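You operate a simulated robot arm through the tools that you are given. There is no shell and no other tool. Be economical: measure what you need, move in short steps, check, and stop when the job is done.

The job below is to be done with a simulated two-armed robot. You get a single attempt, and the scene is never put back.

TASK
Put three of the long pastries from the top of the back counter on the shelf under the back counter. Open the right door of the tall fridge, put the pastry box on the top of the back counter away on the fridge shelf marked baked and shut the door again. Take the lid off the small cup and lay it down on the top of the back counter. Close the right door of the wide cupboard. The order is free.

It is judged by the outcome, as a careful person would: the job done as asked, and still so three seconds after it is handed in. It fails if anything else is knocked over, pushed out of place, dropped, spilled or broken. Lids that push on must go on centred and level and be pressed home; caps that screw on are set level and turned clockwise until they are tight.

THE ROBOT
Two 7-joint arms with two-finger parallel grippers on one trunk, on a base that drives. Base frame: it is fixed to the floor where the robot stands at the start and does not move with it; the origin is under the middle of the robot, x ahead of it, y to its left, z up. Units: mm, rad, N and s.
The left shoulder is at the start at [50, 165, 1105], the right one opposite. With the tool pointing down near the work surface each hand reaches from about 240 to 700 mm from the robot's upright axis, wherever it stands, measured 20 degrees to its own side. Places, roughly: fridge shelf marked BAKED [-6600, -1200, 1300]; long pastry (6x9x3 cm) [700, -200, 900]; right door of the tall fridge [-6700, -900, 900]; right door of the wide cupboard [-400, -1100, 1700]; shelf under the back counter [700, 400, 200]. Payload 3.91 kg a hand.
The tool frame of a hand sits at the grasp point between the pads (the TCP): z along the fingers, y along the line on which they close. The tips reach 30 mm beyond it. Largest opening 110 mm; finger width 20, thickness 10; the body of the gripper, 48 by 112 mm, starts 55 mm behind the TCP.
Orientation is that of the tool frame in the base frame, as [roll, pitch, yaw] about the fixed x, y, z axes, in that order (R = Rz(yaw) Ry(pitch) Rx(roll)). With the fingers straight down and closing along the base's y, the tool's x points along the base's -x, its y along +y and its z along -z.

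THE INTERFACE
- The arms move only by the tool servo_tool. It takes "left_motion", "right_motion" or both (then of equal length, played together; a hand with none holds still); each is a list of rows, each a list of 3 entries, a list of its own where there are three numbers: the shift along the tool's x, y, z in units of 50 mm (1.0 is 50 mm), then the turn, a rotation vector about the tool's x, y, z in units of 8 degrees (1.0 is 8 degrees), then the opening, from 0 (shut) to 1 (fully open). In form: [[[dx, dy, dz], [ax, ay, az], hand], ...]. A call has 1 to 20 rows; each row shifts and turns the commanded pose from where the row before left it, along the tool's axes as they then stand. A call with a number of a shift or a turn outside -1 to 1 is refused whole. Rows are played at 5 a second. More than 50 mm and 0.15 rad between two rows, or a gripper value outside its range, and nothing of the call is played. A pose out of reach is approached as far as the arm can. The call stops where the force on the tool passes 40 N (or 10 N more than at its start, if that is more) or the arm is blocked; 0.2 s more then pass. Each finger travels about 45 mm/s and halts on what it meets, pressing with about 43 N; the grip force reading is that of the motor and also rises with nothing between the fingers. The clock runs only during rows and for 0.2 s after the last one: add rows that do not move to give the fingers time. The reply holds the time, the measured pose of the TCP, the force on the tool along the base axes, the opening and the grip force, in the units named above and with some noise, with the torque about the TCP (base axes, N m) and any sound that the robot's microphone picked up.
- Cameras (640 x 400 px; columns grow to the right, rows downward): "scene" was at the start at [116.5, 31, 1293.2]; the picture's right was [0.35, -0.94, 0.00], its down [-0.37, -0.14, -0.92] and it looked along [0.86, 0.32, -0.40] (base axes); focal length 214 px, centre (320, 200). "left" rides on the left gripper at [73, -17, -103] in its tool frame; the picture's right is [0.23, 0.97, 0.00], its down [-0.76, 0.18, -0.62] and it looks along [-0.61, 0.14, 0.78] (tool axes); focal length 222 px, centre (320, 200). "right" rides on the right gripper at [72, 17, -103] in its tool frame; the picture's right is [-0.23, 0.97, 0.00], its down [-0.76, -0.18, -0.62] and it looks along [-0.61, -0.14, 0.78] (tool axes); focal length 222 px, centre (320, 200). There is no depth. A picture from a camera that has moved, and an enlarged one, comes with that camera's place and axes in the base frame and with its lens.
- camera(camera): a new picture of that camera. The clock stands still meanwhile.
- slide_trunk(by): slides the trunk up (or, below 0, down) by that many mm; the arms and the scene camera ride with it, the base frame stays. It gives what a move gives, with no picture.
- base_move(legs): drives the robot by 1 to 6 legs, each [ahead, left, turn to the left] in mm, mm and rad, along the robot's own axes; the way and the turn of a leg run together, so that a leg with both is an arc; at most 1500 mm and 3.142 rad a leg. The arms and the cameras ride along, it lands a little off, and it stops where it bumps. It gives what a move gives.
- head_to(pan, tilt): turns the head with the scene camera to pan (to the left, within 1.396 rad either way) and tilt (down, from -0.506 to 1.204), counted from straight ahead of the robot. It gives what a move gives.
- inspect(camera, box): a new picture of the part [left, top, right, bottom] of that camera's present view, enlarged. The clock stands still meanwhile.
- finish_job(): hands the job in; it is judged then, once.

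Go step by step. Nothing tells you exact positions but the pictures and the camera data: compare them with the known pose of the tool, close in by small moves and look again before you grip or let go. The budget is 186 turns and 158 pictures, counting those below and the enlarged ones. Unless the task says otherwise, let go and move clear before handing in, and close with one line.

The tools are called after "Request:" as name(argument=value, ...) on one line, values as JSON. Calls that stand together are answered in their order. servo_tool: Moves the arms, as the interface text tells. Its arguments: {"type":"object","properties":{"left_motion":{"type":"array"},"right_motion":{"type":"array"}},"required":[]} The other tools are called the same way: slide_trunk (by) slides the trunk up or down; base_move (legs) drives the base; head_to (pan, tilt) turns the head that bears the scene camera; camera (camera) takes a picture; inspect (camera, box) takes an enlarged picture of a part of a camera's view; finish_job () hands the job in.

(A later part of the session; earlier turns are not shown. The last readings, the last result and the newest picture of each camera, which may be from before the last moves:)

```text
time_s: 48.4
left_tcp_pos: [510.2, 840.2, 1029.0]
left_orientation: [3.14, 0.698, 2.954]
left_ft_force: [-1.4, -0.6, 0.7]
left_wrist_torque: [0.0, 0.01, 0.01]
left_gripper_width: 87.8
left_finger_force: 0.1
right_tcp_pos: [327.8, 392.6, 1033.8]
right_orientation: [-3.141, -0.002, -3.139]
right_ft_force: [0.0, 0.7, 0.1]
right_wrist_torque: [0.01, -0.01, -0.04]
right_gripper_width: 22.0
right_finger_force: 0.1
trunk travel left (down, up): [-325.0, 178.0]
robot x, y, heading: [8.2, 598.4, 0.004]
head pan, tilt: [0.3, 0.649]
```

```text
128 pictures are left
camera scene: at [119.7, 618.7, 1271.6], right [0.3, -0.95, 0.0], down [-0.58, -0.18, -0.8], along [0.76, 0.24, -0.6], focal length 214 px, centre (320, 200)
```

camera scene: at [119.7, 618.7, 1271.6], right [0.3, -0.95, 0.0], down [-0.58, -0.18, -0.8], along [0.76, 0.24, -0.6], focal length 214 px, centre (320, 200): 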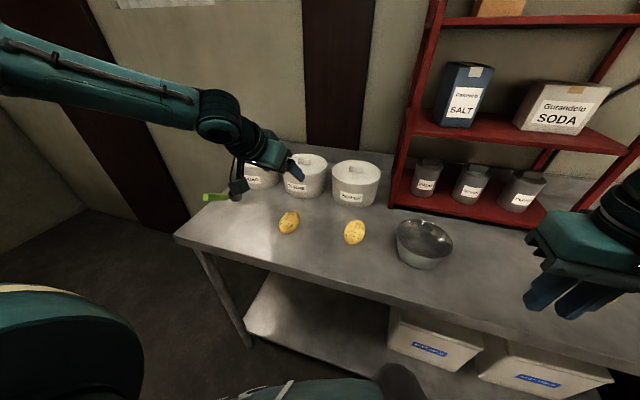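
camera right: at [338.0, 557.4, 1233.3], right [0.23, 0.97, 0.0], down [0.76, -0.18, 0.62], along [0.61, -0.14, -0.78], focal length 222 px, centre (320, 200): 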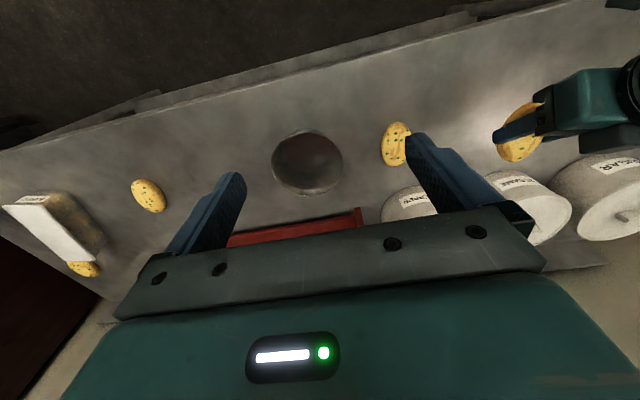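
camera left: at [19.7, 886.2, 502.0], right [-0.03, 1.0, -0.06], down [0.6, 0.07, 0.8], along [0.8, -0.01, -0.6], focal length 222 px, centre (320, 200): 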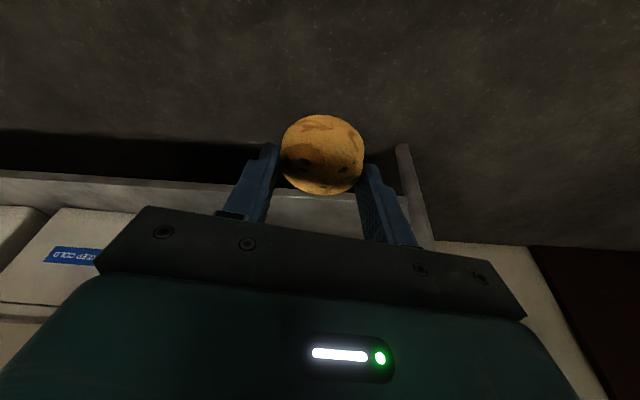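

Pastry D is back, flat on the counter. I'll stow the left hand high and close, and shift the base left so the right hand faces pastry C.

Request:
servo_tool(left_motion=[[[0, 0, -0.8], [0, 1, 0], 0.8], [[0, 0, -0.8], [0, 1, 0], 0.8], [[0, 0, -0.8], [0, 1, 0], 0.8], [[0, 0, -0.8], [0, 1, 0], 0.8], [[0, 0, -0.8], [0, 1, 0], 0.6], [[0.85, 0, -0.5], [0, 0, -0.69], 0.4], [[0.85, 0, -0.5], [0, 0, -0.69], 0.2], [[0.85, 0, -0.5], [0, 0, 0], 0.2]])

Request:
base_move(legs=[[0, 255, 0]])

Request:
head_to(pan=-0.2, tilt=0.8)

Request:
camera(camera="scene")

```text
time_s: 50.2
left_tcp_pos: [303.8, 869.6, 1286.0]
left_orientation: [3.141, 0.002, -3.135]
left_ft_force: [0.0, 0.5, 0.3]
left_wrist_torque: [-0.02, 0.02, 0.03]
left_gripper_width: 22.2
left_finger_force: 0.0
right_tcp_pos: [325.5, 393.3, 1032.7]
right_orientation: [3.141, -0.002, -3.138]
right_ft_force: [-0.4, -0.6, 0.7]
right_wrist_torque: [0.0, -0.03, 0.01]
right_gripper_width: 21.6
right_finger_force: 0.0
trunk travel left (down, up): [-325.0, 178.0]
robot x, y, heading: [4.1, 596.9, 0.006]
head pan, tilt: [0.3, 0.649]
```

```text
time_s: 52.0
left_tcp_pos: [303.0, 1118.7, 1285.3]
left_orientation: [3.14, 0.0, -3.138]
left_ft_force: [-0.5, 0.0, -0.8]
left_wrist_torque: [-0.02, 0.02, 0.05]
left_gripper_width: 21.9
left_finger_force: 0.0
right_tcp_pos: [325.3, 641.3, 1033.8]
right_orientation: [3.141, -0.001, 3.141]
right_ft_force: [0.7, -0.3, -0.5]
right_wrist_torque: [0.01, 0.01, -0.01]
right_gripper_width: 22.0
right_finger_force: 0.0
trunk travel left (down, up): [-325.0, 178.0]
robot x, y, heading: [5.3, 844.3, 0.0]
head pan, tilt: [0.3, 0.649]
```

```text
time_s: 53.0
left_tcp_pos: [304.5, 1117.5, 1285.8]
left_orientation: [-3.142, -0.001, -3.139]
left_ft_force: [-0.2, 0.1, -0.1]
left_wrist_torque: [-0.03, -0.01, -0.04]
left_gripper_width: 22.1
left_finger_force: 0.0
right_tcp_pos: [325.3, 640.2, 1032.1]
right_orientation: [3.141, -0.002, -3.14]
right_ft_force: [0.4, 0.3, -0.1]
right_wrist_torque: [0.02, 0.01, -0.01]
right_gripper_width: 21.9
right_finger_force: 0.1
trunk travel left (down, up): [-325.0, 178.0]
robot x, y, heading: [8.0, 841.0, 0.0]
head pan, tilt: [-0.201, 0.799]
```

```text
127 pictures are left
camera scene: at [115.7, 824.9, 1259.0], right [-0.2, -0.98, 0.0], down [-0.7, 0.14, -0.7], along [0.68, -0.14, -0.72], focal length 214 px, centre (320, 200)
```

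scene: 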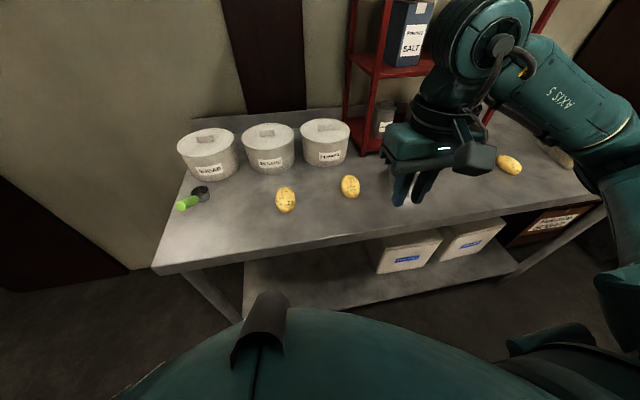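

Pastry C is at about (535, 651). Moving the right hand above it, yawed to its axis.

Request:
servo_tool(right_motion=[[[-0.84, 0.04, 0], [0, 0, 0], 0.5], [[-0.84, 0.04, 0], [0, 0, 0], 0.85], [[-0.84, 0.04, 0], [0, 0, 0], 0.85], [[-0.84, 0.04, 0], [0, 0, 0], 0.85], [[-0.84, 0.04, 0], [0, 0, 0], 0.85], [[0, 0, 0.8], [0, 0, 0.8], 0.85], [[0, 0, 0.8], [0, 0, 0.8], 0.85], [[0, 0, 0], [0, 0, 0.8], 0.85]])

Request:
camera(camera="right")

Request:
inspect(camera="scene", box=[240, 100, 440, 225])

```text
time_s: 54.8
left_tcp_pos: [302.1, 1117.2, 1284.5]
left_orientation: [3.142, 0.001, -3.138]
left_ft_force: [-0.4, -0.9, -0.7]
left_wrist_torque: [-0.03, 0.05, 0.03]
left_gripper_width: 22.2
left_finger_force: 0.0
right_tcp_pos: [534.8, 649.1, 952.6]
right_orientation: [3.141, 0.0, 2.806]
right_ft_force: [-0.3, -0.1, 0.1]
right_wrist_torque: [-0.01, -0.01, 0.0]
right_gripper_width: 93.6
right_finger_force: 0.1
trunk travel left (down, up): [-325.0, 178.0]
robot x, y, heading: [5.1, 842.2, 0.005]
head pan, tilt: [-0.201, 0.799]
```

```text
126 pictures are left
camera right: at [471.6, 689.3, 1057.7], right [0.53, 0.85, 0.0], down [0.66, -0.42, 0.62], along [0.53, -0.33, -0.78], focal length 222 px, centre (320, 200)
```

right: 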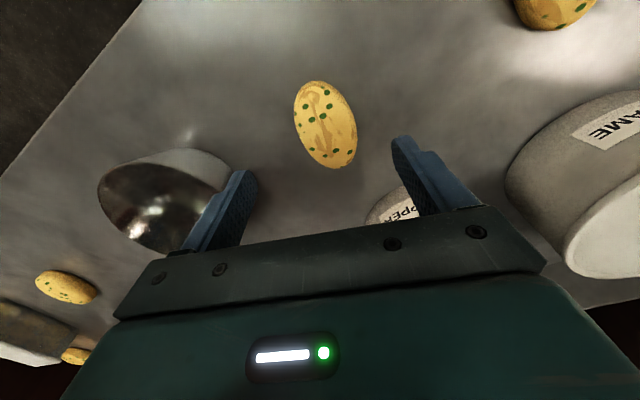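

```text
3.20 times, centred on (340, 162) of scene
camera zoom: at [115.6, 824.8, 1259.0], right [-0.2, -0.98, 0.0], down [-0.7, 0.14, -0.7], along [0.68, -0.14, -0.72], focal length 686 px, centre (256, 320)
```

zoom: 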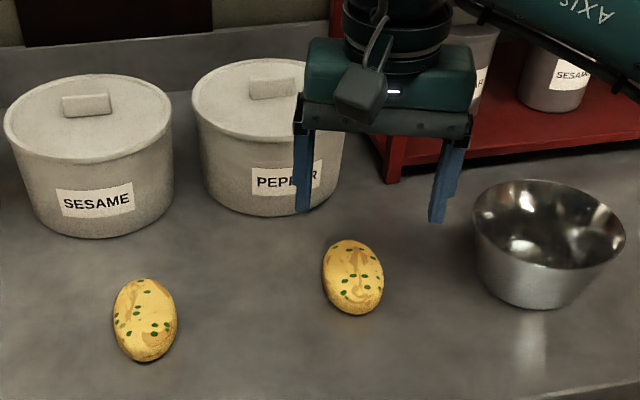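

Pastry C is centred at (537, 655) with axis about -10°. Small yaw fix, descend to z≈873, grip, and lift.

Request:
servo_tool(right_motion=[[[0, 0.1, 0], [0, 0, -0.5], 0.85], [[0, 0, 0.8], [0, 0, -0.5], 0.85], [[0, 0, 0.79], [0, 0, 0], 0.85], [[0, 0, 0], [0, 0, 0], 0.6], [[0, 0, 0], [0, 0, 0], 0.4], [[0, 0, 0], [0, 0, 0], 0.4], [[0, 0, 0], [0, 0, 0], 0.4], [[0, 0, 0], [0, 0, 0], 0.4], [[0, 0, -0.5], [0, 0, 0], 0.4], [[0, 0, -0.9], [0, 0, 0], 0.4]])

Request:
camera(camera="right")

Request:
inspect(camera="scene", box=[240, 100, 440, 225])

```text
time_s: 57.0
left_tcp_pos: [302.9, 1118.5, 1285.1]
left_orientation: [-3.141, 0.002, -3.137]
left_ft_force: [0.3, 0.5, -0.6]
left_wrist_torque: [0.03, 0.03, 0.0]
left_gripper_width: 22.1
left_finger_force: 0.0
right_tcp_pos: [536.8, 657.1, 944.7]
right_orientation: [3.141, -0.001, 2.948]
right_ft_force: [-0.2, 0.3, -0.4]
right_wrist_torque: [-0.01, 0.01, -0.02]
right_gripper_width: 51.4
right_finger_force: 43.5
trunk travel left (down, up): [-325.0, 178.0]
robot x, y, heading: [8.5, 844.0, 0.002]
head pan, tilt: [-0.201, 0.799]
```

```text
124 pictures are left
camera right: at [468.8, 686.7, 1050.0], right [0.41, 0.91, 0.0], down [0.71, -0.32, 0.62], along [0.57, -0.26, -0.78], focal length 222 px, centre (320, 200)
```

right: 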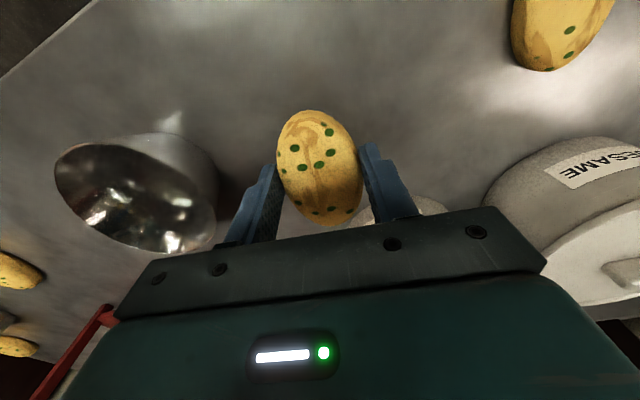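

```text
3.20 times, centred on (340, 162) of scene
camera zoom: at [115.5, 825.0, 1259.0], right [-0.2, -0.98, 0.0], down [-0.7, 0.14, -0.7], along [0.68, -0.14, -0.72], focal length 686 px, centre (256, 320)
```

zoom: 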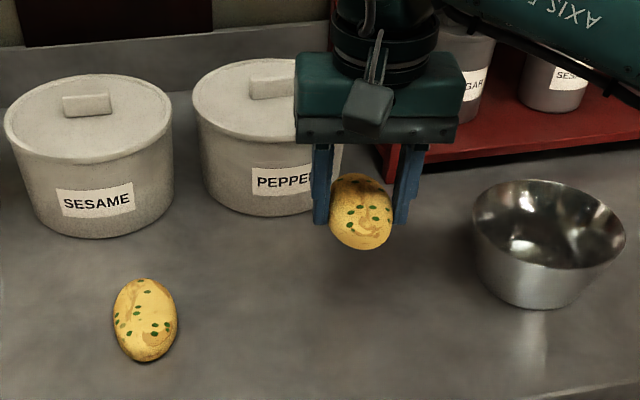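

Pastry C is held level. Backing off, lowering the trunk, then the right hand down to z≈290.

Request:
base_move(legs=[[-360, 0, 0]])

Request:
slide_trunk(by=-320)

Request:
servo_tool(right_motion=[[[0, 0, 0.95], [0, 0, 0], 0.4], [[0, 0, 0.95], [0, 0, 0], 0.4], [[0, 0, 0.95], [0, 0, 0], 0.4], [[0, 0, 0.95], [0, 0, 0], 0.4], [[0, 0, 0.95], [0, 0, 0], 0.4], [[0, 0, 0.95], [0, 0, 0], 0.4], [[0, 0, 0.95], [0, 0, 0], 0.4]])

Request:
head_to(pan=-0.2, tilt=0.6)

Request:
camera(camera="scene")

Request:
camera(camera="right")

```text
time_s: 59.3
left_tcp_pos: [-69.6, 1117.1, 1284.1]
left_orientation: [3.14, 0.001, -3.127]
left_ft_force: [0.1, 0.3, -0.2]
left_wrist_torque: [-0.01, -0.01, 0.02]
left_gripper_width: 21.8
left_finger_force: 0.0
right_tcp_pos: [169.3, 659.5, 944.0]
right_orientation: [3.141, -0.001, 2.957]
right_ft_force: [-0.2, 0.6, -0.6]
right_wrist_torque: [-0.01, -0.01, 0.01]
right_gripper_width: 51.2
right_finger_force: 42.8
trunk travel left (down, up): [-325.0, 178.0]
robot x, y, heading: [-360.2, 838.3, 0.013]
head pan, tilt: [-0.201, 0.799]
```

```text
time_s: 62.5
left_tcp_pos: [-68.7, 1118.2, 964.7]
left_orientation: [-3.141, 0.001, -3.129]
left_ft_force: [-0.6, 0.4, -0.5]
left_wrist_torque: [0.01, 0.04, -0.02]
left_gripper_width: 22.1
left_finger_force: 0.1
right_tcp_pos: [169.4, 659.1, 624.0]
right_orientation: [3.142, 0.001, 2.96]
right_ft_force: [0.9, -0.6, -0.6]
right_wrist_torque: [0.03, -0.01, 0.01]
right_gripper_width: 51.2
right_finger_force: 42.9
trunk travel left (down, up): [-5.0, 498.0]
robot x, y, heading: [-364.0, 840.0, 0.012]
head pan, tilt: [-0.201, 0.799]
```

```text
time_s: 64.1
left_tcp_pos: [-69.5, 1117.8, 965.5]
left_orientation: [3.141, 0.0, -3.126]
left_ft_force: [-0.4, -0.1, -0.7]
left_wrist_torque: [0.01, -0.01, 0.02]
left_gripper_width: 21.9
left_finger_force: 0.0
right_tcp_pos: [169.3, 660.2, 295.5]
right_orientation: [-3.14, 0.002, 2.96]
right_ft_force: [0.2, 0.0, -0.6]
right_wrist_torque: [0.03, -0.02, 0.0]
right_gripper_width: 51.2
right_finger_force: 43.0
trunk travel left (down, up): [-5.0, 498.0]
robot x, y, heading: [-365.7, 838.4, 0.011]
head pan, tilt: [-0.201, 0.799]
```

```text
time_s: 64.8
left_tcp_pos: [-68.4, 1117.6, 965.3]
left_orientation: [3.141, 0.0, -3.127]
left_ft_force: [-0.3, 0.1, -0.4]
left_wrist_torque: [0.01, -0.02, 0.01]
left_gripper_width: 21.8
left_finger_force: 0.1
right_tcp_pos: [167.6, 660.1, 294.9]
right_orientation: [-3.141, 0.0, 2.959]
right_ft_force: [0.5, 0.5, -1.6]
right_wrist_torque: [0.03, 0.03, -0.04]
right_gripper_width: 51.5
right_finger_force: 42.9
trunk travel left (down, up): [-5.0, 498.0]
robot x, y, heading: [-358.9, 837.6, 0.012]
head pan, tilt: [-0.201, 0.6]
```

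```text
122 pictures are left
camera scene: at [-245.9, 821.9, 955.8], right [-0.19, -0.98, 0.0], down [-0.56, 0.11, -0.82], along [0.81, -0.15, -0.57], focal length 214 px, centre (320, 200)
```

scene: 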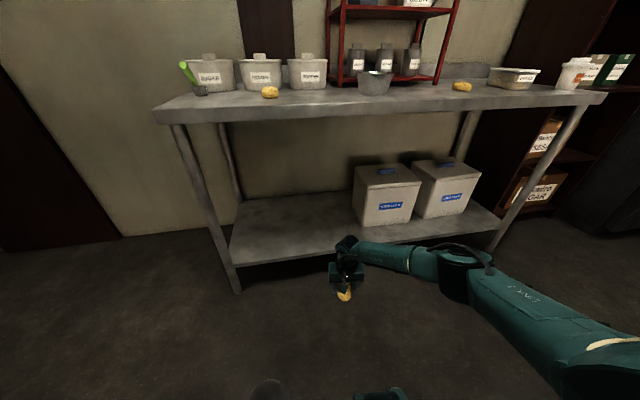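

```text
121 pictures are left
camera right: at [100.8, 689.1, 400.3], right [0.4, 0.92, 0.0], down [0.72, -0.31, 0.62], along [0.57, -0.25, -0.78], focal length 222 px, centre (320, 200)
```

right: 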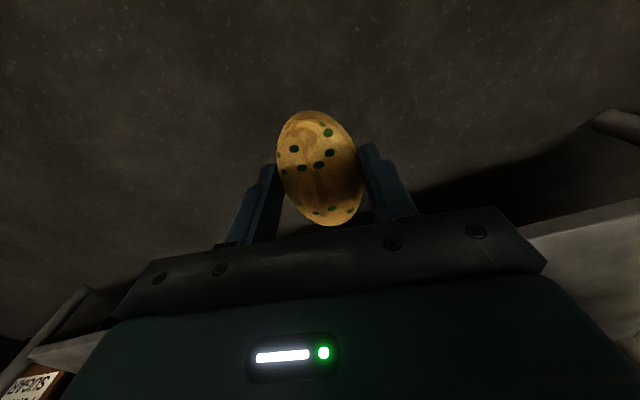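

Shelf top is at z≈205, with its front edge near x≈415, and the bins end at y≈488. I'll shift left so the forearm stays clear of the bins, then drive in.

Request:
base_move(legs=[[0, 200, -0.012], [335, 0, 0]])

Request:
camera(camera="right")

Request:
head_to(pan=-0.3, tilt=0.9)

Request:
camera(camera="scene")

```text
time_s: 68.3
left_tcp_pos: [282.0, 1315.3, 964.8]
left_orientation: [3.141, 0.001, -3.134]
left_ft_force: [-0.2, -0.4, 0.2]
left_wrist_torque: [-0.03, 0.0, -0.01]
left_gripper_width: 22.0
left_finger_force: 0.0
right_tcp_pos: [517.3, 855.6, 293.8]
right_orientation: [-3.141, -0.001, 2.954]
right_ft_force: [-0.1, 0.0, -0.4]
right_wrist_torque: [0.03, 0.01, -0.04]
right_gripper_width: 51.4
right_finger_force: 43.1
trunk travel left (down, up): [-5.0, 498.0]
robot x, y, heading: [-10.8, 1039.9, 0.005]
head pan, tilt: [-0.201, 0.6]
```

```text
120 pictures are left
camera right: at [449.0, 885.5, 400.0], right [0.41, 0.91, 0.0], down [0.71, -0.32, 0.62], along [0.57, -0.25, -0.78], focal length 222 px, centre (320, 200)
```

right: 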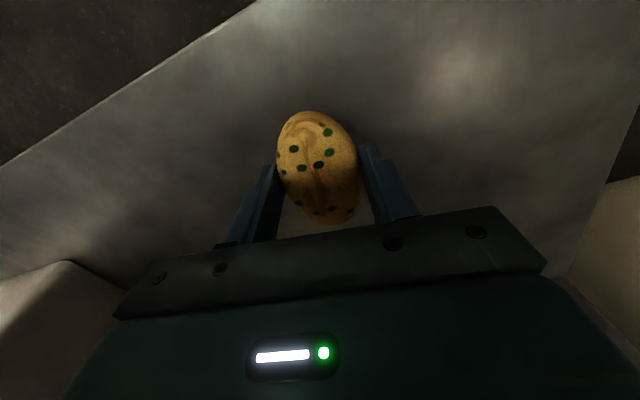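

```text
time_s: 69.1
left_tcp_pos: [281.1, 1315.1, 964.5]
left_orientation: [-3.141, 0.0, -3.133]
left_ft_force: [0.6, 0.2, -0.1]
left_wrist_torque: [-0.02, 0.0, 0.02]
left_gripper_width: 21.7
left_finger_force: 0.0
right_tcp_pos: [515.7, 855.6, 296.1]
right_orientation: [-3.142, 0.001, 2.953]
right_ft_force: [0.7, 0.1, 0.0]
right_wrist_torque: [-0.01, 0.01, -0.02]
right_gripper_width: 51.3
right_finger_force: 43.3
trunk travel left (down, up): [-5.0, 498.0]
robot x, y, heading: [-13.6, 1041.2, 0.006]
head pan, tilt: [-0.3, 0.901]
```

```text
119 pictures are left
camera scene: at [88.8, 1015.7, 931.1], right [-0.29, -0.96, 0.0], down [-0.75, 0.23, -0.62], along [0.6, -0.18, -0.78], focal length 214 px, centre (320, 200)
```

scene: 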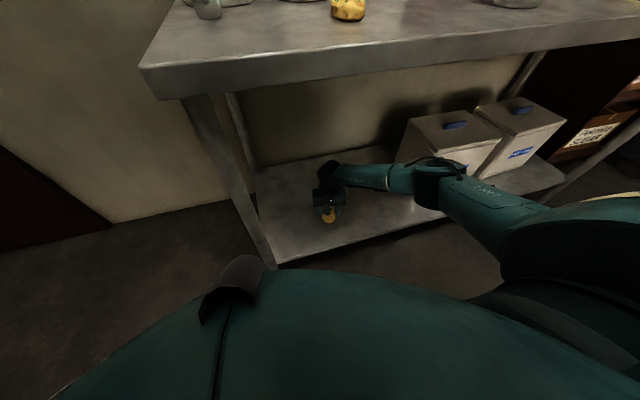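

Position above the shelf is good. Lowering to about z=245.

Request:
servo_tool(right_motion=[[[0, 0, 0.4], [0, 0, 0], 0.4], [[0, 0, 0.4], [0, 0, 0], 0.4], [[0, 0, 0.2], [0, 0, 0], 0.4], [[0, 0, 0], [0, 0, 0], 0.4]])

Request:
inspect(camera="scene", box=[280, 140, 400, 260])

Request:
camera(camera="right")

```text
time_s: 70.1
left_tcp_pos: [283.4, 1315.1, 965.6]
left_orientation: [3.141, 0.001, -3.134]
left_ft_force: [-0.6, -0.2, 0.4]
left_wrist_torque: [0.0, 0.02, 0.03]
left_gripper_width: 22.2
left_finger_force: 0.1
right_tcp_pos: [517.2, 854.0, 244.7]
right_orientation: [-3.141, -0.001, 2.955]
right_ft_force: [0.2, -0.2, -0.3]
right_wrist_torque: [0.02, -0.02, -0.01]
right_gripper_width: 51.2
right_finger_force: 42.9
trunk travel left (down, up): [-5.0, 498.0]
robot x, y, heading: [-12.8, 1038.6, 0.005]
head pan, tilt: [-0.3, 0.901]
```

```text
3.33 times, centred on (340, 200) of scene
camera zoom: at [88.7, 1015.7, 931.1], right [-0.29, -0.96, 0.0], down [-0.75, 0.23, -0.62], along [0.59, -0.18, -0.78], focal length 715 px, centre (253, 200)
```

zoom: 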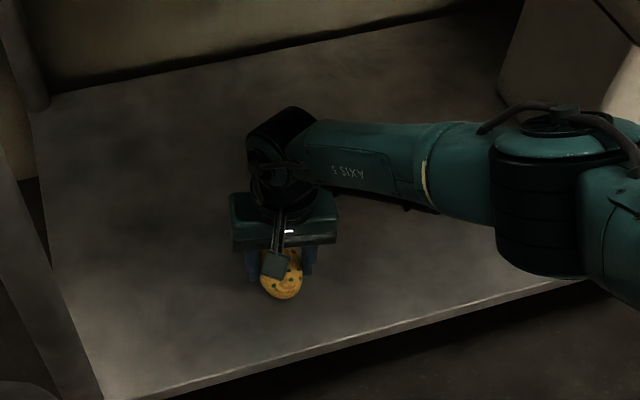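

```text
117 pictures are left
camera right: at [449.3, 884.8, 349.6], right [0.41, 0.91, 0.0], down [0.71, -0.32, 0.62], along [0.57, -0.25, -0.78], focal length 222 px, centre (320, 200)
```

right: 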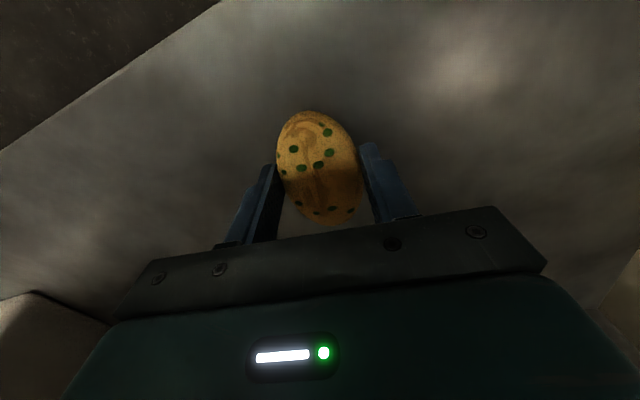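

Request:
servo_tool(right_motion=[[[0, 0, 0.08], [0, 0, 0], 0.4], [[0, 0, 0.08], [0, 0, 0], 0.4], [[0, 0, 0], [0, 0, 0], 0.4]])

Request:
servo_tool(right_motion=[[[0, 0, 0.06], [0, 0, 0], 0.4], [[0, 0, 0], [0, 0, 0], 0.4]])

```text
time_s: 70.9
left_tcp_pos: [281.2, 1315.3, 964.5]
left_orientation: [3.141, 0.0, -3.135]
left_ft_force: [0.2, 0.2, -0.2]
left_wrist_torque: [0.01, -0.01, 0.02]
left_gripper_width: 21.9
left_finger_force: 0.1
right_tcp_pos: [517.1, 853.5, 237.0]
right_orientation: [3.141, 0.001, 2.953]
right_ft_force: [-0.4, 0.6, -0.8]
right_wrist_torque: [0.01, 0.02, -0.01]
right_gripper_width: 51.4
right_finger_force: 42.9
trunk travel left (down, up): [-5.0, 498.0]
robot x, y, heading: [-13.0, 1038.4, 0.008]
head pan, tilt: [-0.3, 0.901]
```

```text
time_s: 71.5
left_tcp_pos: [281.4, 1315.1, 964.7]
left_orientation: [3.142, 0.0, -3.132]
left_ft_force: [-0.6, -0.9, -0.8]
left_wrist_torque: [0.01, 0.02, 0.01]
left_gripper_width: 21.7
left_finger_force: 0.0
right_tcp_pos: [516.6, 853.6, 234.4]
right_orientation: [3.14, 0.0, 2.954]
right_ft_force: [-0.5, 0.2, -1.5]
right_wrist_torque: [-0.02, 0.03, -0.02]
right_gripper_width: 51.4
right_finger_force: 42.8
trunk travel left (down, up): [-5.0, 498.0]
robot x, y, heading: [-11.5, 1038.5, 0.009]
head pan, tilt: [-0.3, 0.901]
```

Still no contact at z=234; stepping down in small increments.

Request:
servo_tool(right_motion=[[[0, 0, 0.06], [0, 0, 0], 0.4], [[0, 0, 0], [0, 0, 0], 0.4]])

Request:
servo_tool(right_motion=[[[0, 0, 0.06], [0, 0, 0], 0.4], [[0, 0, 0], [0, 0, 0], 0.4]])

Request:
inspect(camera="right", box=[220, 60, 420, 240])

```text
time_s: 72.1
left_tcp_pos: [280.8, 1316.2, 965.3]
left_orientation: [-3.141, 0.003, -3.133]
left_ft_force: [-0.3, -0.9, -0.2]
left_wrist_torque: [0.0, 0.0, -0.02]
left_gripper_width: 21.8
left_finger_force: 0.1
right_tcp_pos: [517.3, 855.8, 234.4]
right_orientation: [-3.141, 0.003, 2.951]
right_ft_force: [-5.1, -0.8, 19.6]
right_wrist_torque: [-0.02, 0.34, -0.05]
right_gripper_width: 51.2
right_finger_force: 42.6
trunk travel left (down, up): [-5.0, 498.0]
robot x, y, heading: [-13.2, 1038.0, 0.008]
head pan, tilt: [-0.3, 0.901]
```

```text
time_s: 72.5
left_tcp_pos: [279.5, 1315.2, 965.4]
left_orientation: [3.141, 0.004, -3.136]
left_ft_force: [-0.8, 0.6, -0.3]
left_wrist_torque: [0.03, -0.01, 0.02]
left_gripper_width: 22.0
left_finger_force: 0.1
right_tcp_pos: [518.0, 854.3, 235.1]
right_orientation: [3.141, -0.001, 2.947]
right_ft_force: [-7.9, -1.8, 21.7]
right_wrist_torque: [-0.14, 0.06, -0.05]
right_gripper_width: 51.4
right_finger_force: 42.7
trunk travel left (down, up): [-5.0, 498.0]
robot x, y, heading: [-16.3, 1035.9, 0.007]
head pan, tilt: [-0.3, 0.901]
stopped in row 2 (right hand): the force on the tool passed its limit (the readings are from after the stop); the commanded pose is now the measured one
```

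```text
2.22 times, centred on (320, 150) of right
camera zoom: at [450.3, 885.1, 339.0], right [0.41, 0.91, 0.0], down [0.71, -0.32, 0.62], along [0.57, -0.26, -0.78], focal length 494 px, centre (320, 311)
```

zoom: 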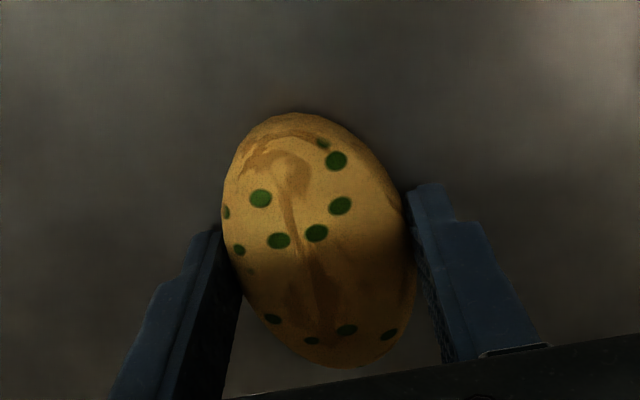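

Contact at z≈234. Releasing, lifting 60 mm, and checking.

Request:
servo_tool(right_motion=[[[0, 0, -0.03], [0, 0, 0], 0.55], [[0, 0, 0], [0, 0, 0], 0.8], [[0, 0, 0], [0, 0, 0], 0.8], [[0, 0, 0], [0, 0, 0], 0.8], [[0, 0, -0.4], [0, 0, 0], 0.8], [[0, 0, -0.9], [0, 0, 0], 0.8]])

Request:
camera(camera="right")

Request:
base_move(legs=[[-360, 0, -0.007]])

Request:
slide_trunk(by=320)

```text
time_s: 73.9
left_tcp_pos: [281.4, 1315.6, 964.8]
left_orientation: [-3.141, 0.0, -3.134]
left_ft_force: [-0.7, 0.6, -1.2]
left_wrist_torque: [0.02, -0.01, 0.02]
left_gripper_width: 21.9
left_finger_force: 0.1
right_tcp_pos: [518.0, 855.0, 299.1]
right_orientation: [-3.139, -0.002, 2.95]
right_ft_force: [0.6, 0.4, -1.0]
right_wrist_torque: [0.02, 0.0, 0.02]
right_gripper_width: 88.0
right_finger_force: 0.0
trunk travel left (down, up): [-5.0, 498.0]
robot x, y, heading: [-14.7, 1036.4, 0.007]
head pan, tilt: [-0.3, 0.901]
```

```text
115 pictures are left
camera right: at [450.1, 885.7, 404.8], right [0.41, 0.91, 0.0], down [0.72, -0.32, 0.62], along [0.57, -0.26, -0.78], focal length 222 px, centre (320, 200)
```

right: 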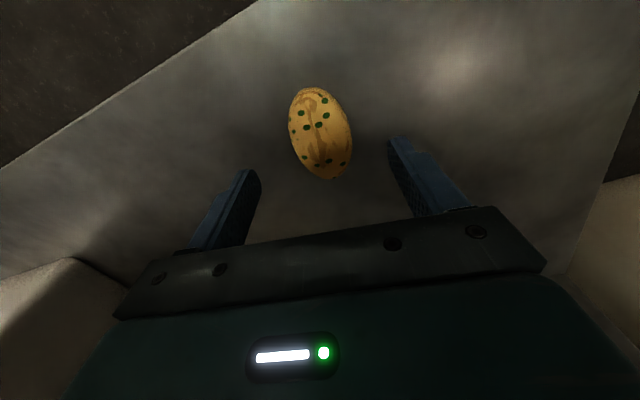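

```text
time_s: 76.2
left_tcp_pos: [-74.1, 1312.7, 964.9]
left_orientation: [3.141, 0.0, -3.135]
left_ft_force: [-0.4, 0.0, -0.1]
left_wrist_torque: [0.0, 0.0, 0.05]
left_gripper_width: 22.0
left_finger_force: 0.1
right_tcp_pos: [162.8, 852.9, 300.5]
right_orientation: [-3.14, -0.001, 2.949]
right_ft_force: [0.3, 0.7, 0.3]
right_wrist_torque: [-0.04, 0.05, -0.01]
right_gripper_width: 87.8
right_finger_force: 0.1
trunk travel left (down, up): [-5.0, 498.0]
robot x, y, heading: [-369.5, 1037.1, 0.002]
head pan, tilt: [-0.3, 0.901]
```

```text
time_s: 79.4
left_tcp_pos: [-74.3, 1312.4, 1284.8]
left_orientation: [-3.139, 0.0, -3.134]
left_ft_force: [-0.5, 0.2, 1.0]
left_wrist_torque: [0.01, 0.03, 0.04]
left_gripper_width: 22.4
left_finger_force: 0.0
right_tcp_pos: [162.6, 853.7, 620.3]
right_orientation: [-3.141, -0.003, 2.948]
right_ft_force: [-0.4, -0.4, -0.8]
right_wrist_torque: [0.02, 0.0, -0.02]
right_gripper_width: 87.7
right_finger_force: 0.0
trunk travel left (down, up): [-325.0, 178.0]
robot x, y, heading: [-371.7, 1038.3, 0.005]
head pan, tilt: [-0.3, 0.901]
```

One pastry is on the shelf. Now raising the right hand and returning to pastry D on the counter.

Request:
servo_tool(right_motion=[[[0, 0, -0.97], [0, 0, 0], 0.85], [[0, 0, -0.97], [0, 0, 0], 0.85], [[0, 0, -0.97], [0, 0, 0], 0.85], [[0, 0, -0.97], [0, 0, 0], 0.85], [[0, 0, -0.97], [0, 0, 0], 0.85], [[0, 0, -0.97], [0, 0, 0], 0.85], [[0, 0, -0.97], [0, 0, 0], 0.85]])

Request:
base_move(legs=[[350, 0, 0]])

Request:
camera(camera="right")

```text
time_s: 81.0
left_tcp_pos: [-73.2, 1313.6, 1285.5]
left_orientation: [-3.141, 0.001, -3.135]
left_ft_force: [-0.2, 0.0, -0.4]
left_wrist_torque: [0.01, -0.03, -0.01]
left_gripper_width: 21.9
left_finger_force: 0.2
right_tcp_pos: [162.5, 853.9, 960.3]
right_orientation: [-3.141, -0.001, 2.95]
right_ft_force: [-0.3, -0.8, 0.3]
right_wrist_torque: [-0.01, -0.05, 0.02]
right_gripper_width: 93.3
right_finger_force: 0.1
trunk travel left (down, up): [-325.0, 178.0]
robot x, y, heading: [-369.4, 1034.7, 0.003]
head pan, tilt: [-0.3, 0.901]
```

```text
time_s: 83.3
left_tcp_pos: [286.6, 1314.4, 1286.0]
left_orientation: [3.141, 0.001, -3.134]
left_ft_force: [-0.4, 0.4, 0.2]
left_wrist_torque: [-0.02, -0.02, 0.0]
left_gripper_width: 22.1
left_finger_force: 0.1
right_tcp_pos: [523.1, 854.6, 961.8]
right_orientation: [-3.141, -0.002, 2.949]
right_ft_force: [0.7, 0.4, -0.9]
right_wrist_torque: [-0.03, 0.0, 0.01]
right_gripper_width: 93.5
right_finger_force: 0.1
trunk travel left (down, up): [-325.0, 178.0]
robot x, y, heading: [-12.3, 1038.6, 0.006]
head pan, tilt: [-0.3, 0.901]
```

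```text
114 pictures are left
camera right: at [455.5, 886.1, 1066.2], right [0.41, 0.91, 0.0], down [0.71, -0.32, 0.62], along [0.57, -0.26, -0.78], focal length 222 px, centre (320, 200)
```

right: 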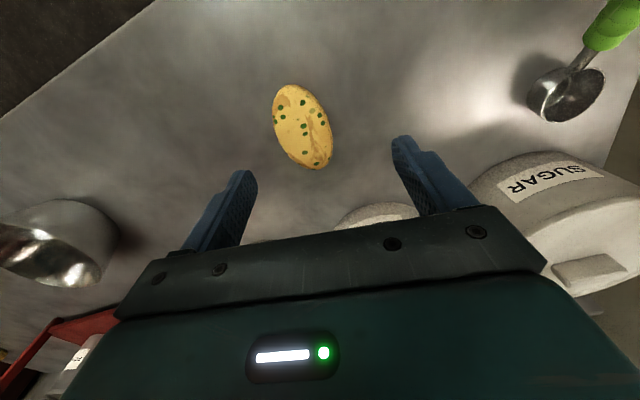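

Pastry D is centred at (520, 838); shifting 16 mm and picking it up.

Request:
servo_tool(right_motion=[[[0, -0.326, 0], [0, 0, -0.4], 0.85], [[0, 0, 0.89], [0, 0, -0.4], 0.85], [[0, 0, 0.88], [0, 0, 0], 0.85], [[0, 0, 0], [0, 0, 0], 0.6], [[0, 0, 0], [0, 0, 0], 0.4], [[0, 0, 0], [0, 0, 0], 0.4], [[0, 0, 0], [0, 0, 0], 0.4], [[0, 0, 0], [0, 0, 0], 0.4], [[0, 0, -0.5], [0, 0, 0], 0.4], [[0, 0, -0.9], [0, 0, 0], 0.4]])

Request:
camera(camera="right")

```text
time_s: 85.5
left_tcp_pos: [284.8, 1315.2, 1283.6]
left_orientation: [-3.141, -0.001, -3.134]
left_ft_force: [-0.4, 0.4, -1.0]
left_wrist_torque: [0.02, 0.02, -0.06]
left_gripper_width: 22.4
left_finger_force: 0.0
right_tcp_pos: [518.0, 839.1, 942.8]
right_orientation: [-3.139, -0.003, 3.059]
right_ft_force: [0.3, -0.3, -0.9]
right_wrist_torque: [0.0, 0.04, 0.01]
right_gripper_width: 51.5
right_finger_force: 43.1
trunk travel left (down, up): [-325.0, 178.0]
robot x, y, heading: [-10.5, 1037.6, 0.003]
head pan, tilt: [-0.3, 0.901]
```

```text
113 pictures are left
camera right: at [447.4, 862.0, 1048.0], right [0.31, 0.95, 0.0], down [0.75, -0.24, 0.62], along [0.59, -0.19, -0.78], focal length 222 px, centre (320, 200)
```

right: 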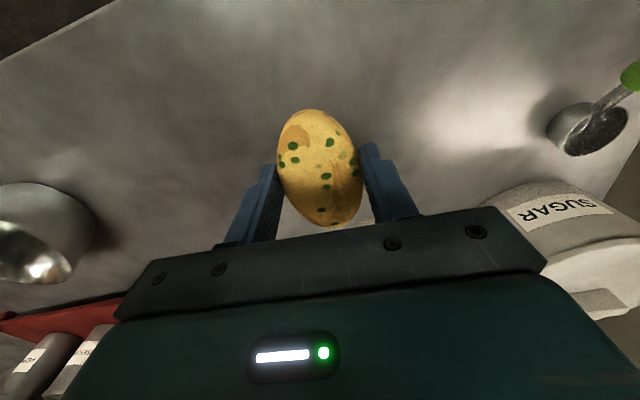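

Held. Repeating the trip: back off, 125 mm left, trunk down, hand down, drive in.

Request:
base_move(legs=[[-360, 0, 0], [0, 120, -0.004]])

Request:
slide_trunk(by=-320)

Request:
servo_tool(right_motion=[[[0, 0, 0.95], [0, 0, 0], 0.4], [[0, 0, 0.95], [0, 0, 0], 0.4], [[0, 0, 0.95], [0, 0, 0], 0.4], [[0, 0, 0.95], [0, 0, 0], 0.4], [[0, 0, 0.95], [0, 0, 0], 0.4], [[0, 0, 0.95], [0, 0, 0], 0.4], [[0, 0, 0.8], [0, 0, 0], 0.4]])

Request:
base_move(legs=[[340, 0, 0]])

Request:
camera(camera="right")

```text
time_s: 88.6
left_tcp_pos: [-69.7, 1431.2, 1285.1]
left_orientation: [3.141, 0.002, 3.139]
left_ft_force: [-0.7, 0.2, 0.1]
left_wrist_torque: [0.0, -0.01, -0.03]
left_gripper_width: 21.8
left_finger_force: 0.0
right_tcp_pos: [158.2, 954.8, 943.3]
right_orientation: [-3.14, 0.0, 3.048]
right_ft_force: [-0.4, 0.1, 0.2]
right_wrist_torque: [0.02, 0.01, 0.02]
right_gripper_width: 51.3
right_finger_force: 42.8
trunk travel left (down, up): [-325.0, 178.0]
robot x, y, heading: [-369.9, 1157.3, -0.008]
head pan, tilt: [-0.3, 0.901]
```

```text
time_s: 91.8
left_tcp_pos: [-70.4, 1431.0, 963.7]
left_orientation: [-3.14, 0.002, 3.137]
left_ft_force: [-1.0, -0.2, 0.1]
left_wrist_torque: [0.03, 0.03, 0.03]
left_gripper_width: 21.8
left_finger_force: 0.1
right_tcp_pos: [158.2, 953.7, 621.1]
right_orientation: [3.142, -0.001, 3.05]
right_ft_force: [1.0, -0.6, -0.2]
right_wrist_torque: [-0.01, 0.02, -0.01]
right_gripper_width: 51.6
right_finger_force: 43.3
trunk travel left (down, up): [-5.0, 498.0]
robot x, y, heading: [-369.5, 1157.1, -0.001]
head pan, tilt: [-0.3, 0.901]
```

```text
time_s: 93.4
left_tcp_pos: [-69.5, 1430.0, 964.2]
left_orientation: [3.141, 0.003, 3.139]
left_ft_force: [-0.2, -0.5, -0.2]
left_wrist_torque: [0.03, -0.02, -0.03]
left_gripper_width: 21.9
left_finger_force: 0.1
right_tcp_pos: [155.8, 951.4, 300.7]
right_orientation: [-3.14, -0.003, 3.049]
right_ft_force: [-0.4, 0.2, -0.2]
right_wrist_torque: [0.0, 0.0, 0.01]
right_gripper_width: 51.6
right_finger_force: 42.9
trunk travel left (down, up): [-5.0, 498.0]
robot x, y, heading: [-367.9, 1157.5, -0.004]
head pan, tilt: [-0.3, 0.901]
```

```text
time_s: 95.6
left_tcp_pos: [267.7, 1427.0, 965.9]
left_orientation: [-3.141, 0.001, 3.134]
left_ft_force: [0.5, -0.3, 0.3]
left_wrist_torque: [-0.03, -0.02, 0.0]
left_gripper_width: 22.3
left_finger_force: 0.0
right_tcp_pos: [490.9, 945.7, 301.2]
right_orientation: [3.14, -0.002, 3.046]
right_ft_force: [0.0, -0.8, -0.7]
right_wrist_torque: [-0.02, 0.0, 0.02]
right_gripper_width: 51.3
right_finger_force: 42.7
trunk travel left (down, up): [-5.0, 498.0]
robot x, y, heading: [-32.6, 1159.7, -0.013]
head pan, tilt: [-0.3, 0.901]
```

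```text
112 pictures are left
camera right: at [421.2, 969.8, 406.8], right [0.32, 0.95, 0.0], down [0.74, -0.25, 0.62], along [0.59, -0.2, -0.78], focal length 222 px, centre (320, 200)
```

right: 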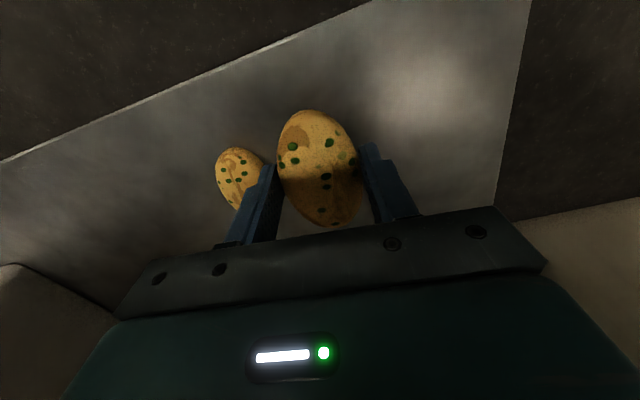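

There is room; shifting 25 mm further left and lowering to contact height.

Request:
servo_tool(right_motion=[[[-0.25, 0.52, 0], [0, 0, 0], 0.4], [[0, 0, 0.5], [0, 0, 0], 0.4], [[0, 0, 0.5], [0, 0, 0], 0.4], [[0, 0, 0.26], [0, 0, 0], 0.4], [[0, 0, 0], [0, 0, 0], 0.4]])

Request:
servo_tool(right_motion=[[[0, 0, 0.05], [0, 0, 0], 0.4], [[0, 0, 0], [0, 0, 0], 0.4]])

```text
time_s: 96.8
left_tcp_pos: [266.7, 1426.4, 964.6]
left_orientation: [-3.14, 0.002, 3.133]
left_ft_force: [0.2, -0.7, -0.6]
left_wrist_torque: [-0.01, -0.02, 0.02]
left_gripper_width: 22.2
left_finger_force: 0.1
right_tcp_pos: [504.3, 974.2, 238.4]
right_orientation: [3.141, -0.002, 3.045]
right_ft_force: [0.1, -0.1, -0.4]
right_wrist_torque: [-0.01, 0.0, 0.01]
right_gripper_width: 51.5
right_finger_force: 42.9
trunk travel left (down, up): [-5.0, 498.0]
robot x, y, heading: [-27.9, 1155.2, -0.01]
head pan, tilt: [-0.3, 0.901]
```

```text
time_s: 97.4
left_tcp_pos: [267.5, 1426.3, 964.5]
left_orientation: [3.142, 0.002, 3.134]
left_ft_force: [-0.3, 0.1, 0.1]
left_wrist_torque: [0.01, -0.01, 0.02]
left_gripper_width: 21.8
left_finger_force: 0.0
right_tcp_pos: [506.0, 974.5, 236.4]
right_orientation: [3.141, -0.002, 3.045]
right_ft_force: [0.3, 1.1, -0.5]
right_wrist_torque: [-0.03, 0.05, 0.0]
right_gripper_width: 51.8
right_finger_force: 43.0
trunk travel left (down, up): [-5.0, 498.0]
robot x, y, heading: [-30.4, 1155.4, -0.012]
head pan, tilt: [-0.3, 0.901]
```

Request:
servo_tool(right_motion=[[[0, 0, 0.02], [0, 0, 0], 0.4], [[0, 0, 0], [0, 0, 0], 0.55], [[0, 0, 0], [0, 0, 0], 0.75], [[0, 0, 0], [0, 0, 0], 0.75], [[0, 0, 0], [0, 0, 0], 0.75], [[0, 0, -0.4], [0, 0, 0], 0.75], [[0, 0, -0.9], [0, 0, 0], 0.75]])

Request:
camera(camera="right")

Request:
base_move(legs=[[-340, 0, 0.012]])

Request:
slide_trunk(by=320)

Request:
servo_tool(right_motion=[[[0, 0, -0.97], [0, 0, 0], 0.85], [[0, 0, -0.97], [0, 0, 0], 0.85], [[0, 0, -0.97], [0, 0, 0], 0.85], [[0, 0, -0.97], [0, 0, 0], 0.85], [[0, 0, -0.97], [0, 0, 0], 0.85], [[0, 0, -0.97], [0, 0, 0], 0.85], [[0, 0, -0.97], [0, 0, 0], 0.85]])

```text
time_s: 99.0
left_tcp_pos: [267.7, 1425.9, 964.7]
left_orientation: [3.142, 0.0, 3.133]
left_ft_force: [0.5, -0.3, -0.1]
left_wrist_torque: [0.03, 0.02, 0.01]
left_gripper_width: 22.0
left_finger_force: 0.0
right_tcp_pos: [506.4, 969.6, 300.7]
right_orientation: [-3.14, -0.002, 3.044]
right_ft_force: [0.3, 0.7, 0.0]
right_wrist_torque: [0.03, 0.02, 0.0]
right_gripper_width: 82.4
right_finger_force: 0.1
trunk travel left (down, up): [-5.0, 498.0]
robot x, y, heading: [-34.8, 1156.1, -0.013]
head pan, tilt: [-0.3, 0.901]
```

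```text
111 pictures are left
camera right: at [436.3, 993.5, 405.5], right [0.32, 0.95, 0.0], down [0.74, -0.25, 0.62], along [0.59, -0.2, -0.78], focal length 222 px, centre (320, 200)
```

right: 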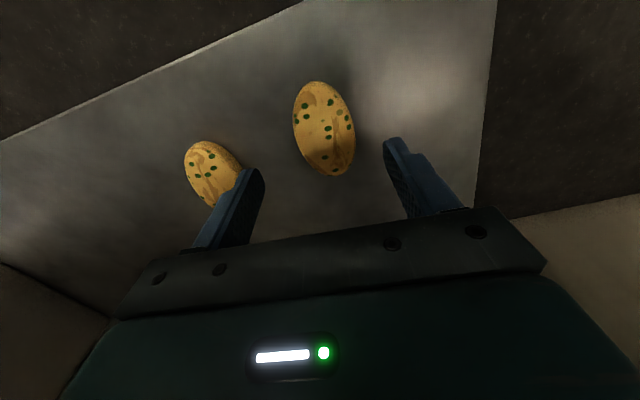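

```text
time_s: 101.2
left_tcp_pos: [-80.5, 1432.3, 965.3]
left_orientation: [-3.141, 0.001, 3.14]
left_ft_force: [-0.2, -0.6, 0.6]
left_wrist_torque: [0.01, -0.02, -0.01]
left_gripper_width: 21.9
left_finger_force: 0.1
right_tcp_pos: [161.9, 977.4, 299.9]
right_orientation: [3.142, -0.002, 3.051]
right_ft_force: [0.3, 0.2, -0.8]
right_wrist_torque: [-0.03, 0.01, -0.05]
right_gripper_width: 82.5
right_finger_force: 0.1
trunk travel left (down, up): [-5.0, 498.0]
robot x, y, heading: [-378.7, 1157.6, -0.004]
head pan, tilt: [-0.3, 0.901]
```

```text
time_s: 104.4
left_tcp_pos: [-79.5, 1431.9, 1285.1]
left_orientation: [3.14, 0.0, 3.139]
left_ft_force: [0.7, -0.5, 0.1]
left_wrist_torque: [0.02, 0.01, 0.0]
left_gripper_width: 21.9
left_finger_force: 0.1
right_tcp_pos: [162.5, 976.4, 621.0]
right_orientation: [-3.14, 0.0, 3.052]
right_ft_force: [0.3, 0.9, 0.3]
right_wrist_torque: [0.0, 0.03, -0.03]
right_gripper_width: 82.6
right_finger_force: 0.0
trunk travel left (down, up): [-325.0, 178.0]
robot x, y, heading: [-377.7, 1159.3, -0.001]
head pan, tilt: [-0.3, 0.901]
```

```text
time_s: 106.0
left_tcp_pos: [-79.7, 1431.0, 1284.7]
left_orientation: [3.141, 0.002, 3.138]
left_ft_force: [-0.2, -0.3, 0.9]
left_wrist_torque: [0.03, 0.0, -0.01]
left_gripper_width: 21.9
left_finger_force: 0.1
right_tcp_pos: [161.7, 979.6, 965.0]
right_orientation: [-3.142, -0.003, 3.049]
right_ft_force: [-0.2, -0.7, -0.2]
right_wrist_torque: [0.0, 0.01, -0.01]
right_gripper_width: 93.6
right_finger_force: 0.1
trunk travel left (down, up): [-325.0, 178.0]
robot x, y, heading: [-378.5, 1161.9, -0.002]
head pan, tilt: [-0.3, 0.901]
```

Both pastries are on the shelf. Now to the third one at about (535, 130).

Request:
base_move(legs=[[0, -848, 0], [370, 0, 0]])

Request:
camera(camera="right")

```text
time_s: 112.6
left_tcp_pos: [291.0, 566.2, 1284.1]
left_orientation: [3.141, -0.001, 3.137]
left_ft_force: [0.7, 0.5, 1.0]
left_wrist_torque: [0.0, 0.01, 0.01]
left_gripper_width: 22.0
left_finger_force: 0.1
right_tcp_pos: [533.6, 113.5, 963.2]
right_orientation: [3.141, 0.0, 3.05]
right_ft_force: [0.3, 0.5, -0.4]
right_wrist_torque: [0.01, 0.03, 0.01]
right_gripper_width: 93.7
right_finger_force: 0.1
trunk travel left (down, up): [-325.0, 178.0]
robot x, y, heading: [0.4, 293.5, -0.008]
head pan, tilt: [-0.3, 0.901]
```

```text
110 pictures are left
camera right: at [463.6, 136.8, 1068.3], right [0.32, 0.95, 0.0], down [0.74, -0.25, 0.62], along [0.59, -0.2, -0.78], focal length 222 px, centre (320, 200)
```

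right: 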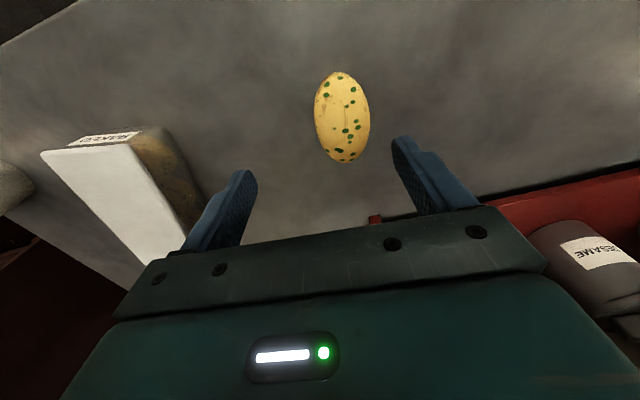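

Request:
servo_tool(right_motion=[[[-0.04, 0.41, 0], [0, 0, 0], 0.85], [[0, 0, 0.9], [0, 0, 0], 0.85], [[0, 0, 0.9], [0, 0, 0], 0.85], [[0, 0, 0], [0, 0, 0], 0.6], [[0, 0, 0], [0, 0, 0], 0.4], [[0, 0, 0], [0, 0, 0], 0.4], [[0, 0, 0], [0, 0, 0], 0.4], [[0, 0, 0], [0, 0, 0], 0.4], [[0, 0, -0.5], [0, 0, 0], 0.4], [[0, 0, -0.9], [0, 0, 0], 0.4]])

Request:
camera(camera="right")

```text
time_s: 114.8
left_tcp_pos: [290.9, 565.4, 1284.5]
left_orientation: [3.141, 0.002, 3.136]
left_ft_force: [-0.7, 0.0, -0.1]
left_wrist_torque: [-0.02, 0.01, -0.01]
left_gripper_width: 22.0
left_finger_force: 0.0
right_tcp_pos: [536.1, 133.7, 943.6]
right_orientation: [-3.139, -0.002, 3.047]
right_ft_force: [0.0, -0.3, 0.4]
right_wrist_torque: [0.01, 0.02, -0.02]
right_gripper_width: 51.6
right_finger_force: 42.9
trunk travel left (down, up): [-325.0, 178.0]
robot x, y, heading: [-5.9, 293.8, 0.0]
head pan, tilt: [-0.3, 0.901]
```

```text
109 pictures are left
camera right: at [466.7, 157.5, 1047.9], right [0.32, 0.95, 0.0], down [0.74, -0.25, 0.62], along [0.59, -0.2, -0.78], focal length 222 px, centre (320, 200)
```

right: 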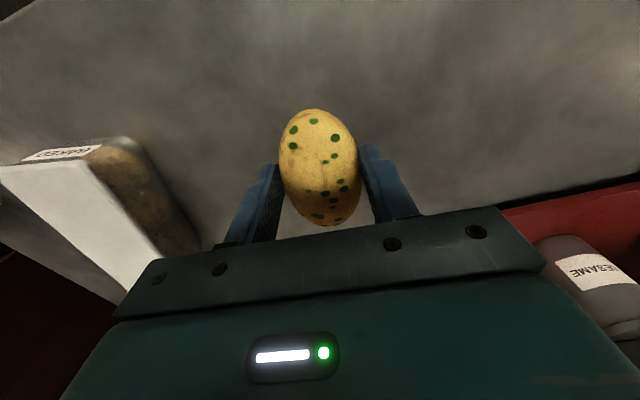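

Held. Driving left to y≈745, lowering, and entering the shelf.

Request:
base_move(legs=[[-360, 0, 0], [0, 608, 0]])

Request:
slide_trunk(by=-320)

Request:
servo_tool(right_motion=[[[0, 0, 0.95], [0, 0, 0], 0.4], [[0, 0, 0.95], [0, 0, 0], 0.4], [[0, 0, 0.95], [0, 0, 0], 0.4], [[0, 0, 0.95], [0, 0, 0], 0.4], [[0, 0, 0.95], [0, 0, 0], 0.4], [[0, 0, 0.95], [0, 0, 0], 0.4], [[0, 0, 0.8], [0, 0, 0], 0.4]])

Request:
camera(camera="scene")

```text
time_s: 120.2
left_tcp_pos: [-59.8, 1192.9, 1284.1]
left_orientation: [3.141, 0.002, 3.128]
left_ft_force: [0.2, -0.5, 0.0]
left_wrist_torque: [0.0, 0.0, 0.01]
left_gripper_width: 21.8
left_finger_force: 0.0
right_tcp_pos: [182.2, 758.1, 941.9]
right_orientation: [-3.14, -0.002, 3.041]
right_ft_force: [0.3, -0.4, -1.7]
right_wrist_torque: [-0.03, 0.0, 0.04]
right_gripper_width: 51.7
right_finger_force: 42.6
trunk travel left (down, up): [-325.0, 178.0]
robot x, y, heading: [-359.5, 922.0, -0.018]
head pan, tilt: [-0.3, 0.901]
```

```text
time_s: 123.4
left_tcp_pos: [-59.5, 1191.0, 964.7]
left_orientation: [3.14, 0.002, 3.129]
left_ft_force: [-0.2, -0.5, -0.6]
left_wrist_torque: [-0.01, -0.02, 0.0]
left_gripper_width: 21.9
left_finger_force: 0.1
right_tcp_pos: [182.9, 757.0, 621.4]
right_orientation: [3.141, -0.002, 3.041]
right_ft_force: [-0.2, -0.5, -1.2]
right_wrist_torque: [-0.01, 0.0, 0.0]
right_gripper_width: 51.4
right_finger_force: 42.7
trunk travel left (down, up): [-5.0, 498.0]
robot x, y, heading: [-360.0, 923.5, -0.019]
head pan, tilt: [-0.3, 0.901]
```

```text
time_s: 125.0
left_tcp_pos: [-59.1, 1191.8, 965.3]
left_orientation: [3.14, 0.001, 3.127]
left_ft_force: [0.0, 0.0, 0.2]
left_wrist_torque: [0.0, -0.02, -0.03]
left_gripper_width: 22.2
left_finger_force: 0.0
right_tcp_pos: [180.9, 755.4, 296.7]
right_orientation: [-3.139, -0.002, 3.041]
right_ft_force: [-1.6, -0.6, 0.0]
right_wrist_torque: [-0.01, 0.03, 0.02]
right_gripper_width: 51.5
right_finger_force: 42.9
trunk travel left (down, up): [-5.0, 498.0]
robot x, y, heading: [-362.1, 921.7, -0.012]
head pan, tilt: [-0.3, 0.901]
```

```text
108 pictures are left
camera scene: at [-259.3, 896.6, 931.1], right [-0.31, -0.95, 0.0], down [-0.74, 0.24, -0.62], along [0.59, -0.19, -0.78], focal length 214 px, centre (320, 200)
```

scene: 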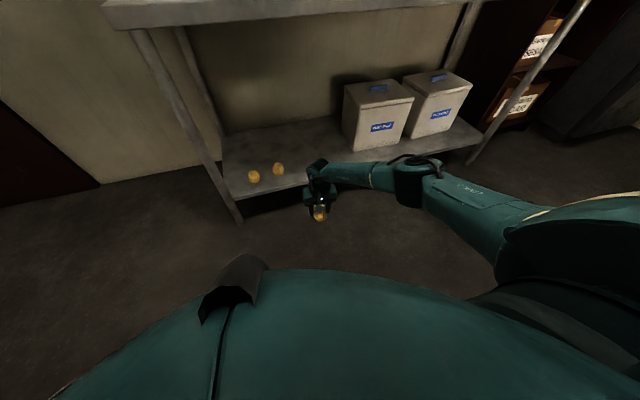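

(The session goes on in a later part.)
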